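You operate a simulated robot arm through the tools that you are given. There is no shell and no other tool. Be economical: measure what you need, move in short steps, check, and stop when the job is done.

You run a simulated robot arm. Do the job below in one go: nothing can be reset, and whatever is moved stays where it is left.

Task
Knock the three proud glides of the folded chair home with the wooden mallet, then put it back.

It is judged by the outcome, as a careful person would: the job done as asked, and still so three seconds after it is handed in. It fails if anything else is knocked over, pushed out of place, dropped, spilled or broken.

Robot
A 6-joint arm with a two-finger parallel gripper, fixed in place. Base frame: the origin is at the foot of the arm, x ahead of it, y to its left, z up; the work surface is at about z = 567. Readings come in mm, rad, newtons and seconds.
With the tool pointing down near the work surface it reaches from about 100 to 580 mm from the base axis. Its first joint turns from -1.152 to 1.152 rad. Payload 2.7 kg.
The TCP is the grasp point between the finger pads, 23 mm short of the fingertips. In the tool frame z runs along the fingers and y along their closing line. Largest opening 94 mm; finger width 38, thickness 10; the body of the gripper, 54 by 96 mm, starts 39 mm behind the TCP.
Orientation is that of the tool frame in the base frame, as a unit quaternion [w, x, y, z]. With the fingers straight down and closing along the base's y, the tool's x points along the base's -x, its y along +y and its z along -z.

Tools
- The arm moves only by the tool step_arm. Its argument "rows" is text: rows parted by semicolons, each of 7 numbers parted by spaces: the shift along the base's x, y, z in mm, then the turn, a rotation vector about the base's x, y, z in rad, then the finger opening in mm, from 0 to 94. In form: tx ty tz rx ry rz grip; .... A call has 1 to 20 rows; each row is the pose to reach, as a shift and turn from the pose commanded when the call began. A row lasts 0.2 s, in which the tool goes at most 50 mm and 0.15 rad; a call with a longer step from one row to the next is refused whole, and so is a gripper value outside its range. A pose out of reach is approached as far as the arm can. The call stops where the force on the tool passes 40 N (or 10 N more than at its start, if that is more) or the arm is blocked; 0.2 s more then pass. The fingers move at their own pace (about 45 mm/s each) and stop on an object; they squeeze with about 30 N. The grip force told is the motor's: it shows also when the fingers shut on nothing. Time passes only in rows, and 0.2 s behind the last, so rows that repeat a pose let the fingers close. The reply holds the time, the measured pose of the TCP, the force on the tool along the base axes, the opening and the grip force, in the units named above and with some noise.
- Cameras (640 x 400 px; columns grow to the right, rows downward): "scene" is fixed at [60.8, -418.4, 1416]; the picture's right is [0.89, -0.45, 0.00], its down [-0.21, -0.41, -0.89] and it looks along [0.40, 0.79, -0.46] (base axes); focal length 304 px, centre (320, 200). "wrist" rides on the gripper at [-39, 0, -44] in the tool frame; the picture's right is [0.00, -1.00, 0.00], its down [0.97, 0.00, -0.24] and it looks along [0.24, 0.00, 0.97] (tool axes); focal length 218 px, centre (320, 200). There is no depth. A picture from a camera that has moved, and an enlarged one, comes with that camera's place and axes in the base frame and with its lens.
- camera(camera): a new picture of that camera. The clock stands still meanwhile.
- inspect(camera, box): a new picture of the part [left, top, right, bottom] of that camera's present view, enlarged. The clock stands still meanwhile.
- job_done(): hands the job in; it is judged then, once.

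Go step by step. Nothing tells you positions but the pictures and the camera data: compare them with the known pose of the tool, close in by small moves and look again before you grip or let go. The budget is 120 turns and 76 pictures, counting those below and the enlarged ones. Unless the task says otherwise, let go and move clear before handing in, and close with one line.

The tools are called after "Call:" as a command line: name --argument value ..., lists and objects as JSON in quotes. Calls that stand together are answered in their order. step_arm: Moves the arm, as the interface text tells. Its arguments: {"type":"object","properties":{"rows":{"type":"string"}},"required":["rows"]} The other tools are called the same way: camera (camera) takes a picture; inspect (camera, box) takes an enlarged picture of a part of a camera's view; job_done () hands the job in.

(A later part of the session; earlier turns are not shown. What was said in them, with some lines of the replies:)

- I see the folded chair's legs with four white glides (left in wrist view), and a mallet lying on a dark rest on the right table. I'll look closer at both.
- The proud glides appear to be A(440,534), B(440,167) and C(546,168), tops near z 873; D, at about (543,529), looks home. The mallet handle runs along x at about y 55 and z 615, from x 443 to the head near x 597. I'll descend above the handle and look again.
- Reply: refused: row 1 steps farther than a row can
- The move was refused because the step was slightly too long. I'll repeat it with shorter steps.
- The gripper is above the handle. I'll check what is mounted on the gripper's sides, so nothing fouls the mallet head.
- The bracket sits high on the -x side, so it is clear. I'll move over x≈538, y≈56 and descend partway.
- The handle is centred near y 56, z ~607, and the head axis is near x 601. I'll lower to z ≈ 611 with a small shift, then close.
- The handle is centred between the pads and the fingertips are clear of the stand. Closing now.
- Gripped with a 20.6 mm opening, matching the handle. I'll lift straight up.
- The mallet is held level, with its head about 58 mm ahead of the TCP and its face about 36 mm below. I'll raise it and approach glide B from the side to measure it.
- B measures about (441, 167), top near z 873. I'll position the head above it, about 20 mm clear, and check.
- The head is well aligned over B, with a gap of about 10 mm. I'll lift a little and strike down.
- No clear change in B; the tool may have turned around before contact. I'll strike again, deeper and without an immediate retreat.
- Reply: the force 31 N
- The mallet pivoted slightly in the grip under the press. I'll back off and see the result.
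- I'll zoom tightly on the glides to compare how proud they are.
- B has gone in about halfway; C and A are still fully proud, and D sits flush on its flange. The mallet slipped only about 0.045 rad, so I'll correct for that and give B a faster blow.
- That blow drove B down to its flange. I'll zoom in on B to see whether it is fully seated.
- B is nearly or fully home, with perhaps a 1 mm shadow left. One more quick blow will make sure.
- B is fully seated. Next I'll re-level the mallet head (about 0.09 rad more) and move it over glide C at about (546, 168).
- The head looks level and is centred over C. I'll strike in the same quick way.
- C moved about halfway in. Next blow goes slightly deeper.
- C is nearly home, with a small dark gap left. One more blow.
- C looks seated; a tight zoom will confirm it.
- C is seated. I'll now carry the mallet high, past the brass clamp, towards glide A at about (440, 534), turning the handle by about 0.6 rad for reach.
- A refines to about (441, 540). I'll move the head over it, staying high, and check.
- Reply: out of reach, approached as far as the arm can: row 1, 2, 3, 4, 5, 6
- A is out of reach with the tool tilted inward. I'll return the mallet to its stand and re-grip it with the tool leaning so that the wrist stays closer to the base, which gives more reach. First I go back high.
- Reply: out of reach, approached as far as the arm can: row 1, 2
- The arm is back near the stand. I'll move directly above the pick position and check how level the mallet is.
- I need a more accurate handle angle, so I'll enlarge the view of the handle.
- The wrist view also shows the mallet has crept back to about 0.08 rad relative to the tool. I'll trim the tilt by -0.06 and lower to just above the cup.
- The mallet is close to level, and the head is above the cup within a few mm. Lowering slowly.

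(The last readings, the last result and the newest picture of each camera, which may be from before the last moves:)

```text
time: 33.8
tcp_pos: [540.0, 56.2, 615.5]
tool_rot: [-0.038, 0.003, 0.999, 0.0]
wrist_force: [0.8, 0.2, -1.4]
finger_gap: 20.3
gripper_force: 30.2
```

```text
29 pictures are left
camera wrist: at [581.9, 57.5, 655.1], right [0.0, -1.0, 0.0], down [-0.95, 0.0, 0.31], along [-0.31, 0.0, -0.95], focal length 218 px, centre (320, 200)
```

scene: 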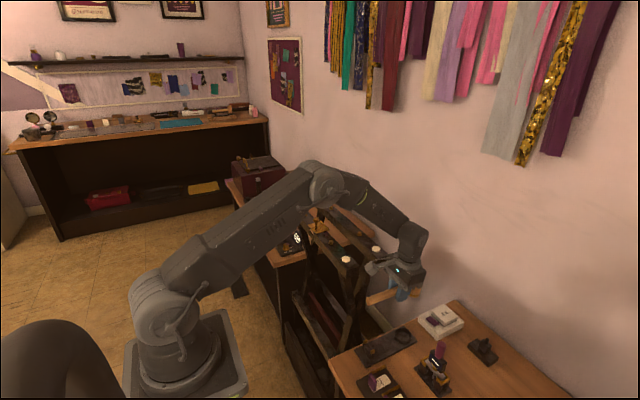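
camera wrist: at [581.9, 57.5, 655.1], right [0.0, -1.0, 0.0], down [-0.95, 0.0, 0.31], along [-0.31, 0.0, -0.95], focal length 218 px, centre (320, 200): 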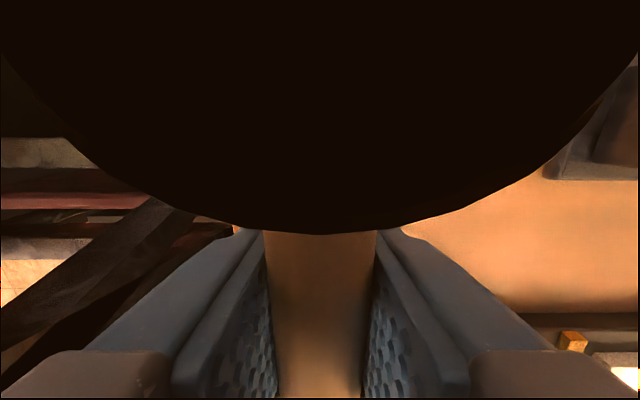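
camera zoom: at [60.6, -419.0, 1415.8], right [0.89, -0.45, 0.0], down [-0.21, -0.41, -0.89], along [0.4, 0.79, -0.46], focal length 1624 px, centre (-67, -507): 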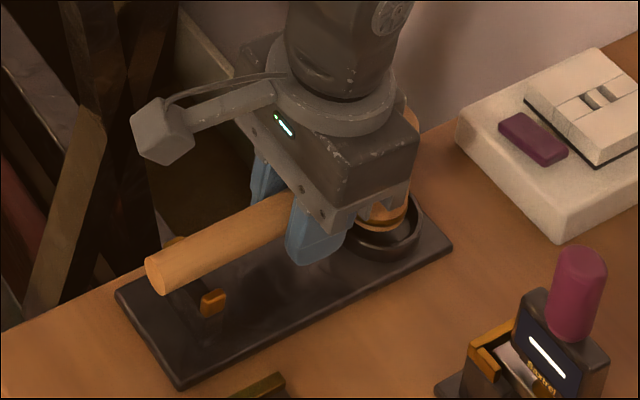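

The head is entering the cup without contact force. I'll lower the last few millimetres.

Call:
step_arm --rows "0 0 -2 0 0 0 5;0 0 -4 0 0 0 5;0 0 -5 0 0 0 5;0 0 -5 0 0 0 5"

Call:
inspect --camera "scene" --box '[355, 295, 430, 370]'

```text
time: 34.8
tcp_pos: [541.8, 57.7, 610.8]
tool_rot: [-0.037, 0.002, 0.999, 0.0]
wrist_force: [0.5, -1.5, -1.1]
finger_gap: 20.2
gripper_force: 29.6
```

```text
5.33 times, centred on (392, 332) of scene
camera zoom: at [60.6, -419.0, 1415.8], right [0.89, -0.45, 0.0], down [-0.21, -0.41, -0.89], along [0.4, 0.79, -0.46], focal length 1624 px, centre (-67, -507)
```

zoom: 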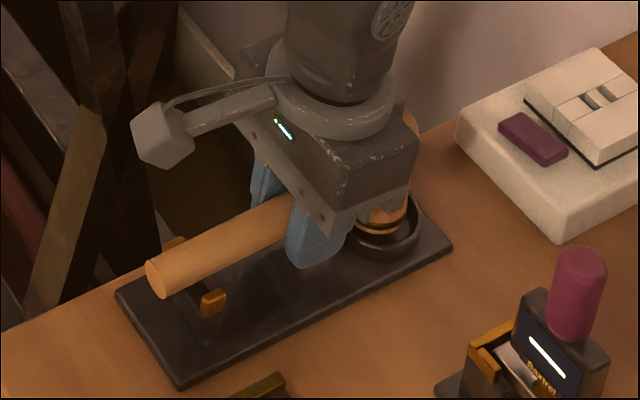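

Almost no support force yet, so I'll ease down a bit more.

Call:
step_arm --rows "0 0 -1.5 0 0 0 5;0 0 -3 0 0 0 5;0 0 -3 0 0 0 5"

```text
time: 35.6
tcp_pos: [540.8, 57.8, 607.2]
tool_rot: [-0.038, 0.002, 0.999, 0.0]
wrist_force: [0.5, 0.1, -2.7]
finger_gap: 20.4
gripper_force: 30.2
```

Call:
step_arm --rows "0 0 -1 0 0 0 5;0 0 -2 0 0 0 5;0 0 -2 0 0 0 5"

Call:
inspect --camera "scene" --box '[355, 300, 415, 360]'

```text
time: 36.4
tcp_pos: [540.6, 57.2, 604.8]
tool_rot: [-0.038, 0.002, 0.999, 0.0]
wrist_force: [-1.6, -0.2, 2.0]
finger_gap: 20.2
gripper_force: 30.2
```

```text
6.67 times, centred on (385, 330) of scene
camera zoom: at [60.5, -418.9, 1415.8], right [0.89, -0.45, 0.0], down [-0.21, -0.41, -0.89], along [0.4, 0.79, -0.46], focal length 2030 px, centre (-113, -667)
```

zoom: 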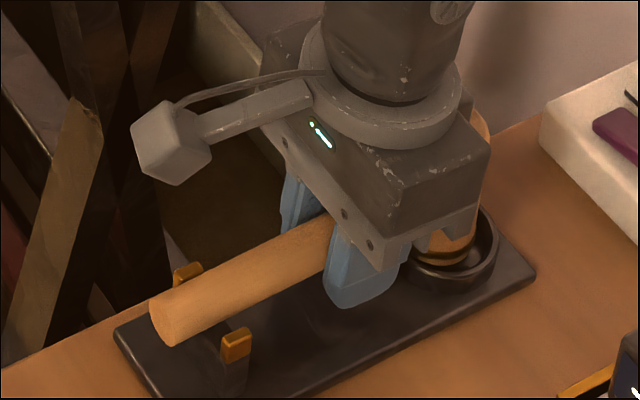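

Support force has appeared, and the handle sits between the fork prongs. Opening the fingers.

Call:
step_arm --rows "0 0 0 0 0 0 26;0 0 0 0 0 0 45;0 0 0 0 0 0 70;0 0 0 0 0 0 94;0 0 0 0 0 0 94;0 0 0 0 0 0 94"

Call:
inspect --camera "scene" --box '[355, 300, 415, 360]'

Call:
camera --camera "wrist"

```text
time: 37.8
tcp_pos: [540.9, 57.9, 605.5]
tool_rot: [-0.038, 0.002, 0.999, 0.0]
wrist_force: [-0.5, 0.8, -0.7]
finger_gap: 93.9
gripper_force: 0.1
```

```text
6.67 times, centred on (385, 330) of scene
camera zoom: at [60.7, -418.9, 1415.8], right [0.89, -0.45, 0.0], down [-0.21, -0.41, -0.89], along [0.4, 0.79, -0.46], focal length 2030 px, centre (-113, -667)
```

zoom: 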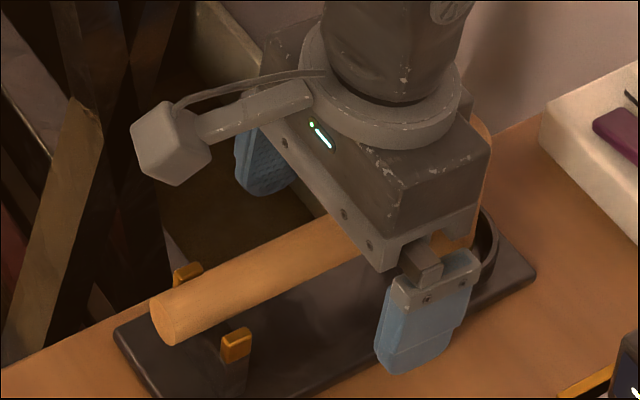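

```text
25 pictures are left
camera wrist: at [582.7, 59.3, 645.8], right [0.0, -1.0, 0.0], down [-0.95, 0.0, 0.31], along [-0.31, 0.0, -0.95], focal length 218 px, centre (320, 200)
```

wrist: 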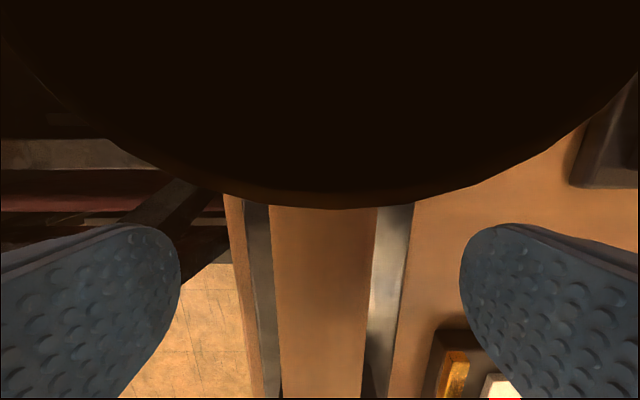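

The mallet rests back in its stand. I'll lift clear, lean the tool to about -0.25 rad, and come down again slightly farther from the head.

Call:
step_arm --rows "0 0 20 0 0 0 94;0 0 50 0 0 0 94;0 0 85 0 0 0 94;-3 -1 95 0 -0.1 0 94;-6 -1 95 0 -0.2 0 94;-9 -1 95 0 -0.325 0 94;-9 -1 60 0 -0.325 0 94;-9 -1 30 0 -0.325 0 94;-9 -1 30 0 -0.325 0 94"

Call:
inspect --camera "scene" --box '[345, 285, 435, 375]'

Call:
camera --camera "wrist"

```text
time: 39.8
tcp_pos: [534.6, 55.8, 638.5]
tool_rot: [0.129, 0.004, 0.992, 0.001]
wrist_force: [0.0, -0.1, -0.9]
finger_gap: 94.3
gripper_force: 0.0
```

```text
4.44 times, centred on (390, 330) of scene
camera zoom: at [60.7, -419.3, 1415.7], right [0.89, -0.45, 0.0], down [-0.21, -0.41, -0.89], along [0.4, 0.79, -0.46], focal length 1354 px, centre (9, -378)
```

zoom: 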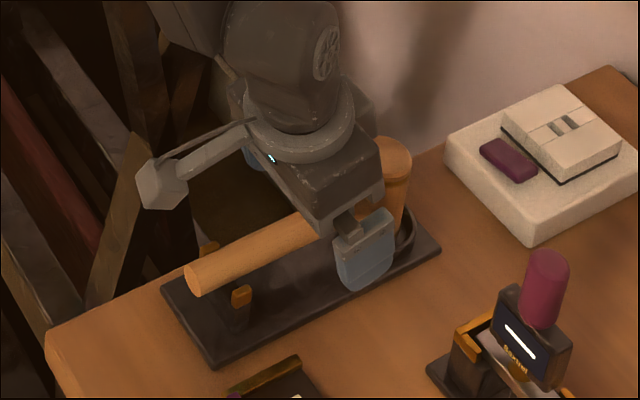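

```text
23 pictures are left
camera wrist: at [561.7, 55.9, 690.1], right [-0.01, -1.0, 0.0], down [-1.0, 0.01, -0.02], along [0.02, 0.0, -1.0], focal length 218 px, centre (320, 200)
```

wrist: 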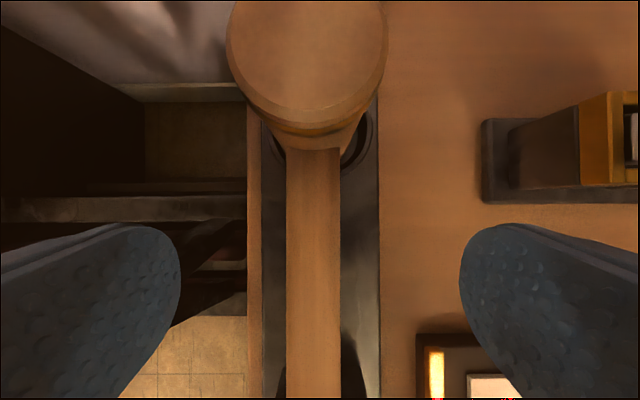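

The mallet sits straight, with its head at about x 600 and handle at y≈57. I'll lower and grip.

Call:
step_arm --rows "-2 1.5 -14 0 0 0 94;-2 1.5 -26 0 0 0 94;-2 1.5 -26 0 0 0 94;-2 1.5 -26 0 0 0 60;-2 1.5 -26 0 0 0 30;-2 1.5 -26 0 0 0 5;-2 1.5 -26 0 0 0 5;-2 1.5 -26 0 0 0 5;-2 1.5 -26 0 0 0 5"

Call:
camera --camera "wrist"

```text
time: 41.8
tcp_pos: [530.2, 52.8, 609.3]
tool_rot: [0.124, 0.005, 0.992, 0.001]
wrist_force: [-1.1, 0.0, 12.5]
finger_gap: 20.5
gripper_force: 30.5
```

```text
22 pictures are left
camera wrist: at [556.8, 54.4, 661.4], right [-0.01, -1.0, 0.0], down [-1.0, 0.01, -0.01], along [0.01, 0.0, -1.0], focal length 218 px, centre (320, 200)
```

wrist: 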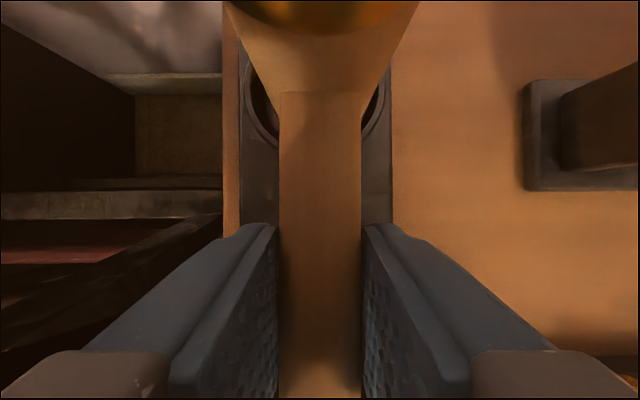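

Gripped. There's a small upward contact force, so I'll lift gently and look.

Call:
step_arm --rows "0 0 4 0 0 0 5;0 0 10 0 0 0 5;0 0 25 0 0 0 5;0 0 50 0 0 0 5;0 0 90 0 0 0 5;0 0 130 0 0 0 5;0 0 170 0 0 0 5;0 0 170 0 0 0 5"

Call:
camera --camera "scene"

```text
time: 43.6
tcp_pos: [529.6, 58.1, 779.5]
tool_rot: [0.125, 0.0, 0.992, 0.0]
wrist_force: [0.2, 0.0, -1.2]
finger_gap: 20.4
gripper_force: 29.8
```

```text
21 pictures are left
```

scene: 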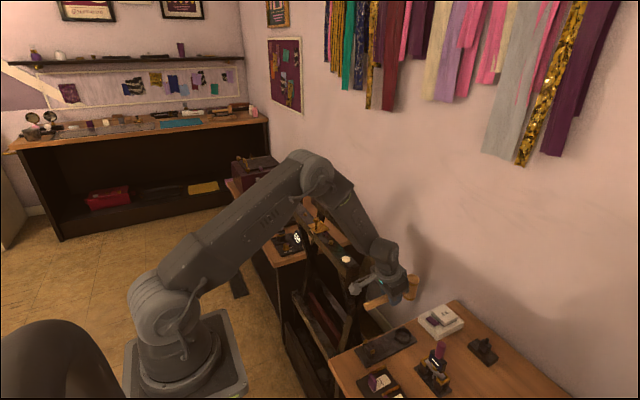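

The mallet is in hand and the stand is undisturbed. I'll carry it high to above glide A.

Call:
step_arm --rows "0 0 45 0 0 0 5;0 0 90 0 0 0 5;-20 0 130 0 0 0 5;-45 0 170 0 0 0 5;-75 0 205 0 0 0 5;-110 10 225 0 0 0 5;-147 30 225 0 0 0 5;-147 70 225 0 0 0.1 5;-147 112 225 0 0 0.2 5;-147 154 225 0 0 0.3 5;-147 196 225 0 0 0.4 5;-147 238 225 0 0 0.5 5;-147 280 225 0 0 0.6 5;-147 322 225 0 0 0.6 5;-147 364 225 0 0 0.6 5;-147 404 225 0 0 0.6 5;-147 442 225 0 0 0.6 5;-147 442 190 0 0 0.6 5;-147 442 175 0 0 0.6 5;-147 442 175 0 0 0.6 5"

Call:
inspect --camera "scene" --box '[255, 150, 345, 220]'

Call:
camera --camera "wrist"

```text
time: 47.8
tcp_pos: [381.9, 501.2, 954.4]
tool_rot: [0.119, -0.293, 0.948, 0.037]
wrist_force: [0.1, -0.5, -1.8]
finger_gap: 20.2
gripper_force: 29.6
```

```text
5.71 times, centred on (300, 185) of scene
camera zoom: at [60.8, -418.3, 1416.0], right [0.89, -0.45, 0.0], down [-0.21, -0.41, -0.89], along [0.4, 0.79, -0.46], focal length 1740 px, centre (434, 286)
```

zoom: 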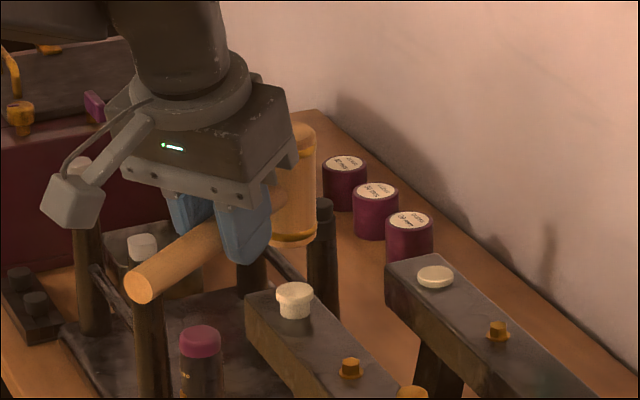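

```text
19 pictures are left
camera wrist: at [404.8, 518.0, 1005.7], right [0.56, -0.83, 0.0], down [-0.83, -0.56, -0.01], along [0.01, 0.0, -1.0], focal length 218 px, centre (320, 200)
```

wrist: 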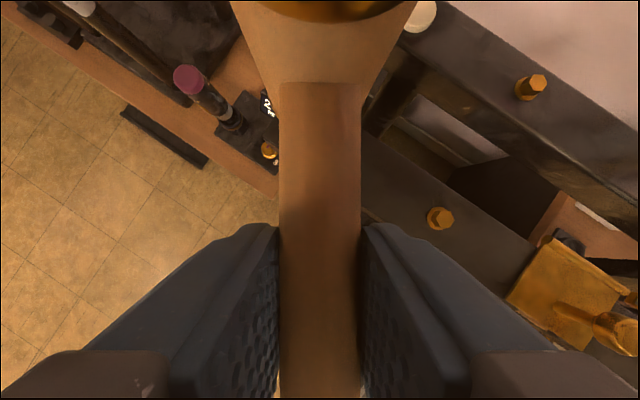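

This pose reaches. The head is about over A, with a small -4 mm y correction from the cross-check with D. Striking.

Call:
step_arm --rows "0 -4 -8 0 0 0 5;0 -4 -12 0 0 0 5;0 -4 -12 0 0 0 5;0 -4 -58 0 0 0 5;0 -4 -20 0 0 0 5;0 -4 10 0 0 0 5;0 -4 10 0 0 0 5"

Call:
inspect --camera "scene" --box '[255, 150, 345, 220]'

```text
time: 49.4
tcp_pos: [382.7, 497.7, 963.6]
tool_rot: [0.119, -0.293, 0.948, 0.036]
wrist_force: [-0.1, 0.1, -1.8]
finger_gap: 20.3
gripper_force: 30.1
```

```text
5.71 times, centred on (300, 185) of scene
camera zoom: at [60.8, -418.3, 1416.0], right [0.89, -0.45, 0.0], down [-0.21, -0.41, -0.89], along [0.4, 0.79, -0.46], focal length 1740 px, centre (434, 286)
```

zoom: 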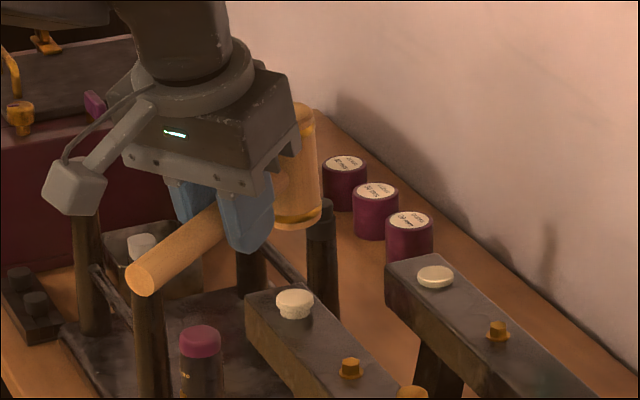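

A is about halfway in and well centred. Second blow, deeper.

Call:
step_arm --rows "0 0 -15 0 0 0 5;0 0 -26 0 0 0 5;0 0 -74 0 0 0 5;0 0 -28 0 0 0 5;0 0 0 0 0 0 5;0 0 0 0 0 0 5"

Call:
inspect --camera "scene" --box '[270, 175, 330, 215]'

```text
time: 50.8
tcp_pos: [382.5, 497.3, 964.3]
tool_rot: [0.12, -0.293, 0.948, 0.037]
wrist_force: [-0.8, -0.4, -1.7]
finger_gap: 20.5
gripper_force: 30.3
```

```text
10.00 times, centred on (300, 195) of scene
camera zoom: at [60.8, -418.3, 1416.0], right [0.89, -0.45, 0.0], down [-0.21, -0.41, -0.89], along [0.4, 0.79, -0.46], focal length 3045 px, centre (520, 250)
```

zoom: 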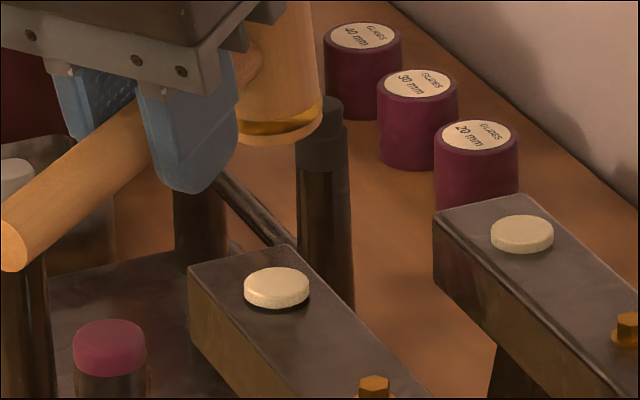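

A is nearly home, with a thin gap left. One more blow.

Call:
step_arm --rows "0 0 -15 0 0 0 5;0 0 -31 0 0 0 5;0 0 -79 0 0 0 5;0 0 -32 0 0 0 5;0 0 0 0 0 0 5;0 0 0 0 0 0 5"

Call:
inspect --camera "scene" --box '[283, 188, 328, 218]'

```text
time: 52.2
tcp_pos: [381.9, 498.5, 963.2]
tool_rot: [0.119, -0.292, 0.948, 0.037]
wrist_force: [-0.2, 0.3, -2.1]
finger_gap: 20.1
gripper_force: 30.2
```

```text
13.33 times, centred on (306, 203) of scene
camera zoom: at [60.8, -418.3, 1416.0], right [0.89, -0.45, 0.0], down [-0.21, -0.41, -0.89], along [0.4, 0.79, -0.46], focal length 4060 px, centre (513, 160)
```

zoom: 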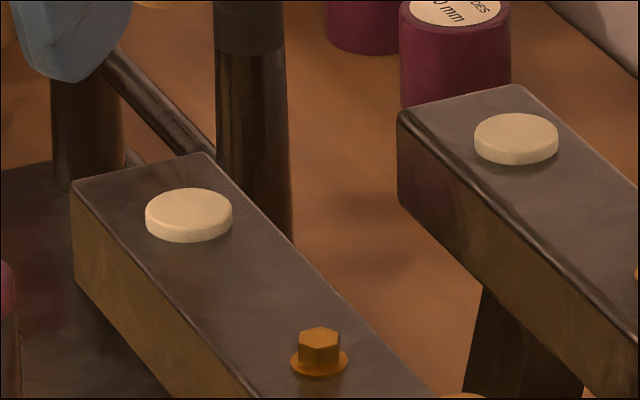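

A now matches D, so all three are home. I'll carry the mallet back over its stand along the reverse path.

Call:
step_arm --rows "0 0 30 0 0 0 5;0 -35 40 0 0 0 5;0 -78 40 0 0 0 5;0 -120 40 0 0 0 5;0 -162 40 0 0 -0.1 5;0 -204 40 0 0 -0.2 5;0 -246 40 0 0 -0.3 5;0 -288 40 0 0 -0.4 5;0 -330 40 0 0 -0.5 5;0 -372 40 0 0 -0.6 5;0 -408 40 0 0 -0.6 5;37 -428 40 0 0 -0.6 5;72 -438 20 0 0 -0.6 5;102 -438 -15 0 0 -0.6 5;127 -438 -55 0 0 -0.6 5;147 -438 -95 0 0 -0.6 5;147 -438 -140 0 0 -0.6 5;147 -438 -185 0 0 -0.6 5;147 -438 -230 0 0 -0.6 5;147 -438 -230 0 0 -0.6 5"

Call:
camera --camera "wrist"

Call:
inspect --camera "scene" --box '[345, 260, 435, 360]'

```text
time: 56.4
tcp_pos: [532.0, 61.5, 735.4]
tool_rot: [0.125, 0.001, 0.992, -0.001]
wrist_force: [-0.5, -0.5, -2.1]
finger_gap: 20.2
gripper_force: 30.4
```

```text
15 pictures are left
camera wrist: at [557.1, 62.0, 786.1], right [0.0, -1.0, 0.0], down [-1.0, 0.0, -0.01], along [0.01, 0.0, -1.0], focal length 218 px, centre (320, 200)
```

wrist: 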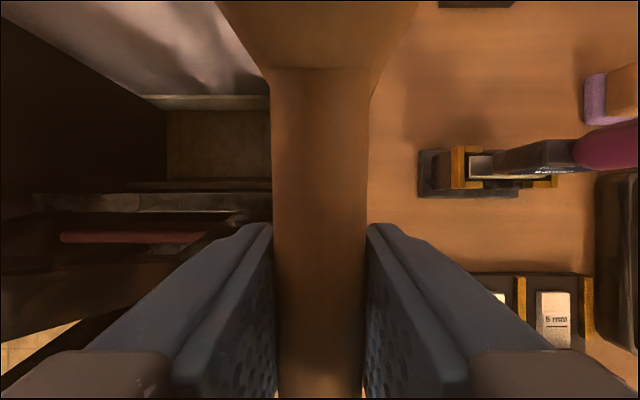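

```text
4.00 times, centred on (390, 310) of scene
camera zoom: at [60.8, -418.3, 1416.0], right [0.89, -0.45, 0.0], down [-0.21, -0.41, -0.89], along [0.4, 0.79, -0.46], focal length 1218 px, centre (40, -240)
```

zoom: 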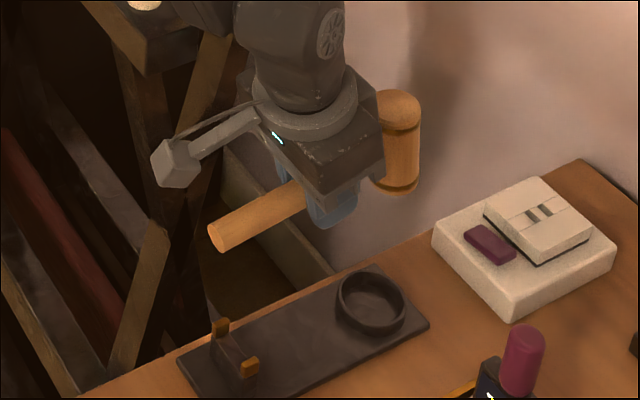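

The strikes tilted the mallet head up by roughly 0.13 rad in the grip. I'll correct the tool angle by that amount and re-check before placing.

Call:
step_arm --rows "0 0 -10 0 0.07 0 5;0 0 -25 0 0.13 0 5;0 0 -55 0 0.13 0 5;0 0 -55 0 0.13 0 5;0 0 -55 0 0.13 0 5"

Call:
inspect --camera "scene" --box '[345, 275, 435, 365]'

```text
time: 57.6
tcp_pos: [530.9, 60.5, 679.2]
tool_rot: [0.06, 0.0, 0.998, 0.0]
wrist_force: [0.8, 0.5, -2.2]
finger_gap: 20.0
gripper_force: 30.0
```

```text
4.44 times, centred on (390, 320) of scene
camera zoom: at [60.8, -418.3, 1416.0], right [0.89, -0.45, 0.0], down [-0.21, -0.41, -0.89], along [0.4, 0.79, -0.46], focal length 1354 px, centre (9, -333)
```

zoom: 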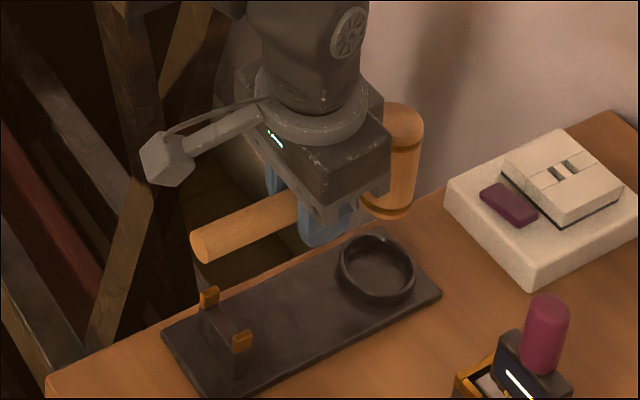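

The mallet now looks level. I'll shift -3 mm in y and lower to just above the cup.

Call:
step_arm --rows "0 -3 -15 0 0 0 5;0 -3 -30 0 0 0 5;0 -3 -40 0 0 0 5;0 -3 -40 0 0 0 5;0 -3 -40 0 0 0 5"

Call:
inspect --camera "scene" --box '[355, 290, 430, 365]'

Call:
camera --camera "wrist"

```text
time: 58.8
tcp_pos: [529.1, 56.4, 640.1]
tool_rot: [0.061, 0.0, 0.998, 0.001]
wrist_force: [-0.9, -0.3, -2.0]
finger_gap: 20.3
gripper_force: 29.9
```

```text
5.33 times, centred on (392, 328) of scene
camera zoom: at [60.8, -418.3, 1416.0], right [0.89, -0.45, 0.0], down [-0.21, -0.41, -0.89], along [0.4, 0.79, -0.46], focal length 1624 px, centre (-67, -480)
```

zoom: 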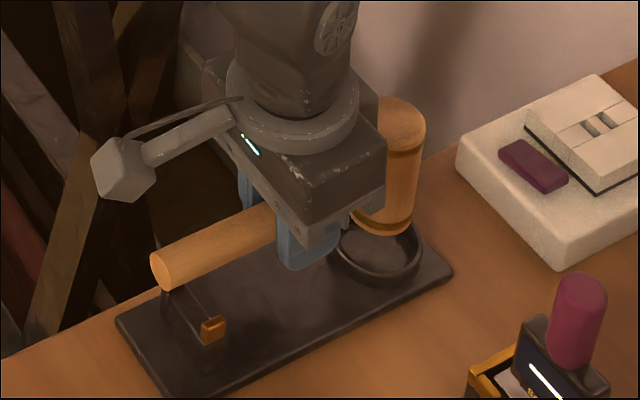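

```text
11 pictures are left
camera wrist: at [563.1, 57.8, 687.2], right [0.0, -1.0, 0.0], down [-0.99, 0.0, 0.12], along [-0.12, 0.0, -0.99], focal length 218 px, centre (320, 200)
```

wrist: 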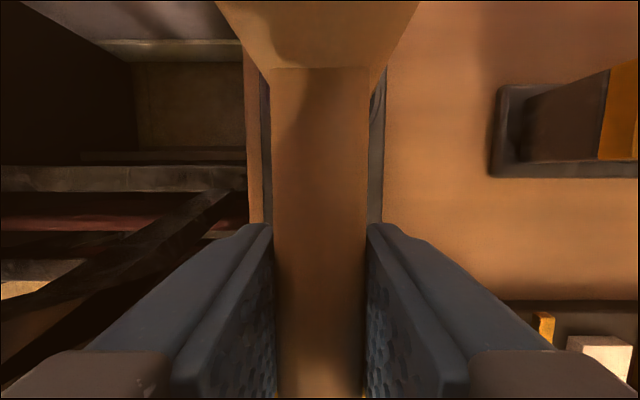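

The head is well aligned over the cup and the stand is centred. Lowering until there is support.

Call:
step_arm --rows "0 0 -8 0 0 0 5;0 0 -16 0 0 0 5;0 0 -22 0 0 0 5;0 0 -26 0 0 0 5;0 0 -26 0 0 0 5"

Call:
inspect --camera "scene" --box '[355, 290, 430, 365]'

```text
time: 60.0
tcp_pos: [528.6, 56.8, 613.8]
tool_rot: [0.06, 0.0, 0.998, -0.001]
wrist_force: [-1.4, -0.3, -2.2]
finger_gap: 20.0
gripper_force: 30.5
```

```text
5.33 times, centred on (392, 328) of scene
camera zoom: at [60.8, -418.3, 1416.0], right [0.89, -0.45, 0.0], down [-0.21, -0.41, -0.89], along [0.4, 0.79, -0.46], focal length 1624 px, centre (-67, -480)
```

zoom: 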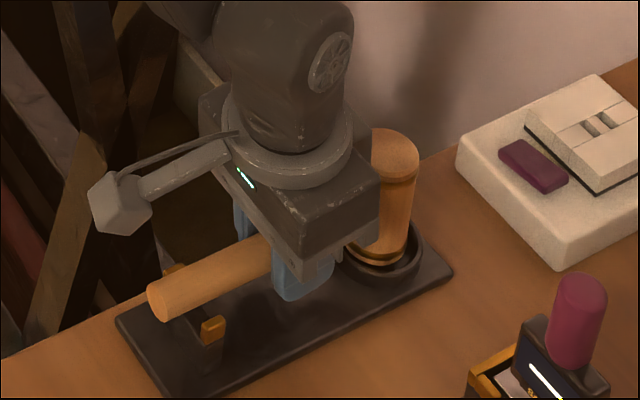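

Call:
step_arm --rows "0 0 -1.5 0 0 0 5;0 0 -3 0 0 0 5;0 0 -4 0 0 0 5;0 0 -4 0 0 0 5"

```text
time: 61.0
tcp_pos: [529.2, 56.3, 608.3]
tool_rot: [0.06, 0.0, 0.998, 0.0]
wrist_force: [0.5, 0.1, -1.4]
finger_gap: 20.1
gripper_force: 29.8
```

The head is inside the cup but still unsupported. I'll ease down further.

Call:
step_arm --rows "0 0 -1 0 0 0 5;0 0 -2 0 0 0 5;0 0 -2.5 0 0 0 5;0 0 -2.5 0 0 0 5"

Call:
inspect --camera "scene" --box '[360, 300, 420, 360]'

```text
time: 62.0
tcp_pos: [528.6, 56.4, 607.4]
tool_rot: [0.06, 0.0, 0.998, 0.0]
wrist_force: [-1.1, -0.8, 2.1]
finger_gap: 20.3
gripper_force: 29.6
```

```text
6.67 times, centred on (390, 330) of scene
camera zoom: at [60.7, -418.4, 1416.0], right [0.89, -0.45, 0.0], down [-0.21, -0.41, -0.89], along [0.4, 0.79, -0.46], focal length 2030 px, centre (-147, -667)
```

zoom: 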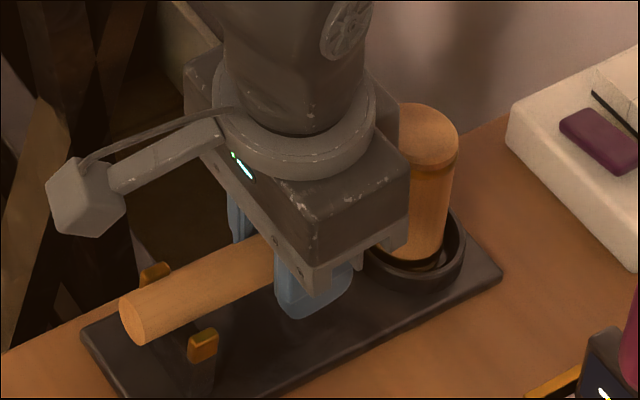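

Contact has appeared, with the head in the cup and the handle in the fork. Releasing, then lifting clear.

Call:
step_arm --rows "0 0 0 0 0 0 26;0 0 0 0 0 0 45;0 0 0 0 0 0 70;0 0 0 0 0 0 94;0 0 0 0 0 0 94;0 0 0 0 0 0 94;0 0 15 0 0 0 94;0 0 40 0 0 0 94;0 0 80 0 0 0 94;-20 0 120 0 0 0 94;-40 0 160 0 0 0 94;-60 0 200 0 0 0 94;-80 0 240 0 0 0 94;-80 0 240 0 0 0 94"

Call:
inspect --camera "scene" --box '[345, 290, 435, 380]'

Call:
camera --camera "scene"

```text
time: 65.0
tcp_pos: [449.2, 55.3, 847.0]
tool_rot: [0.059, 0.0, 0.998, 0.0]
wrist_force: [0.2, -0.8, 0.4]
finger_gap: 93.8
gripper_force: 0.2
```

```text
4.44 times, centred on (390, 335) of scene
camera zoom: at [60.8, -418.4, 1416.0], right [0.89, -0.45, 0.0], down [-0.21, -0.41, -0.89], along [0.4, 0.79, -0.46], focal length 1354 px, centre (9, -400)
```

zoom: 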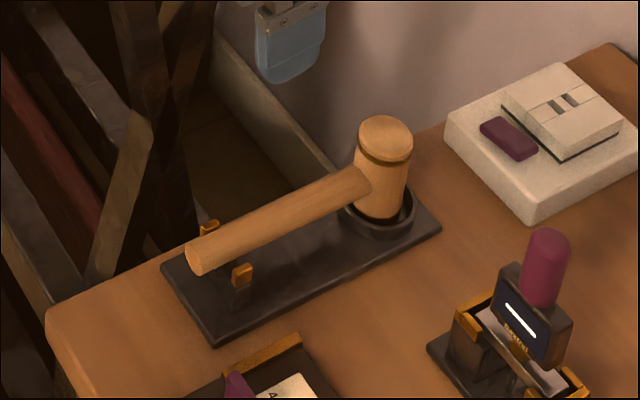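

```text
7 pictures are left
```

scene: 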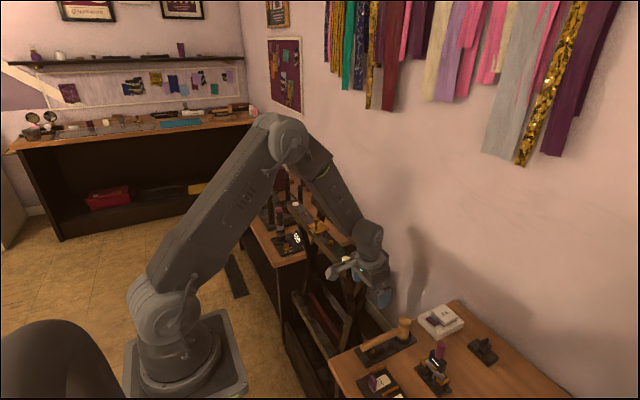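

The mallet rests in its stand as before. I'll raise the arm and take one last look at the glides.

Call:
step_arm --rows "0 0 45 0 0 0 94;0 0 90 0 0 0 94;-5 0 135 0 0 0 94;-10 0 180 0 0 0 94;-15 0 225 0 0 0 94;-20 0 270 0 0 0 94;-20 0 315 0 0 0 94;-20 0 360 0 0 0 94;-20 0 360 0 0 0 94"

Call:
inspect --camera "scene" --box '[270, 180, 400, 275]'

```text
time: 67.0
tcp_pos: [428.7, 55.8, 1206.7]
tool_rot: [0.06, 0.001, 0.998, -0.001]
wrist_force: [-0.6, 0.0, -0.6]
finger_gap: 94.0
gripper_force: 0.1
```

```text
4.21 times, centred on (335, 228) of scene
camera zoom: at [60.8, -418.4, 1416.0], right [0.89, -0.45, 0.0], down [-0.21, -0.41, -0.89], along [0.4, 0.79, -0.46], focal length 1282 px, centre (257, 84)
```

zoom: 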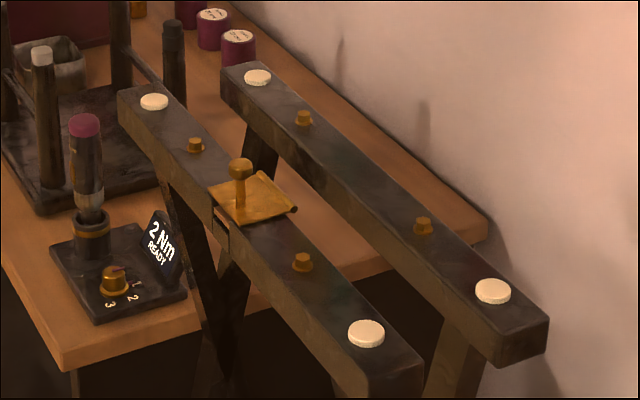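

All four glides sit flush and nothing else has been disturbed, so I'm handing in.

Call:
job_done

```text
The job is handed in.
```

I knocked the three proud glides home, put the mallet back in its stand and moved the arm clear; in the last pictures all four glides sit flush and nothing else looks moved.
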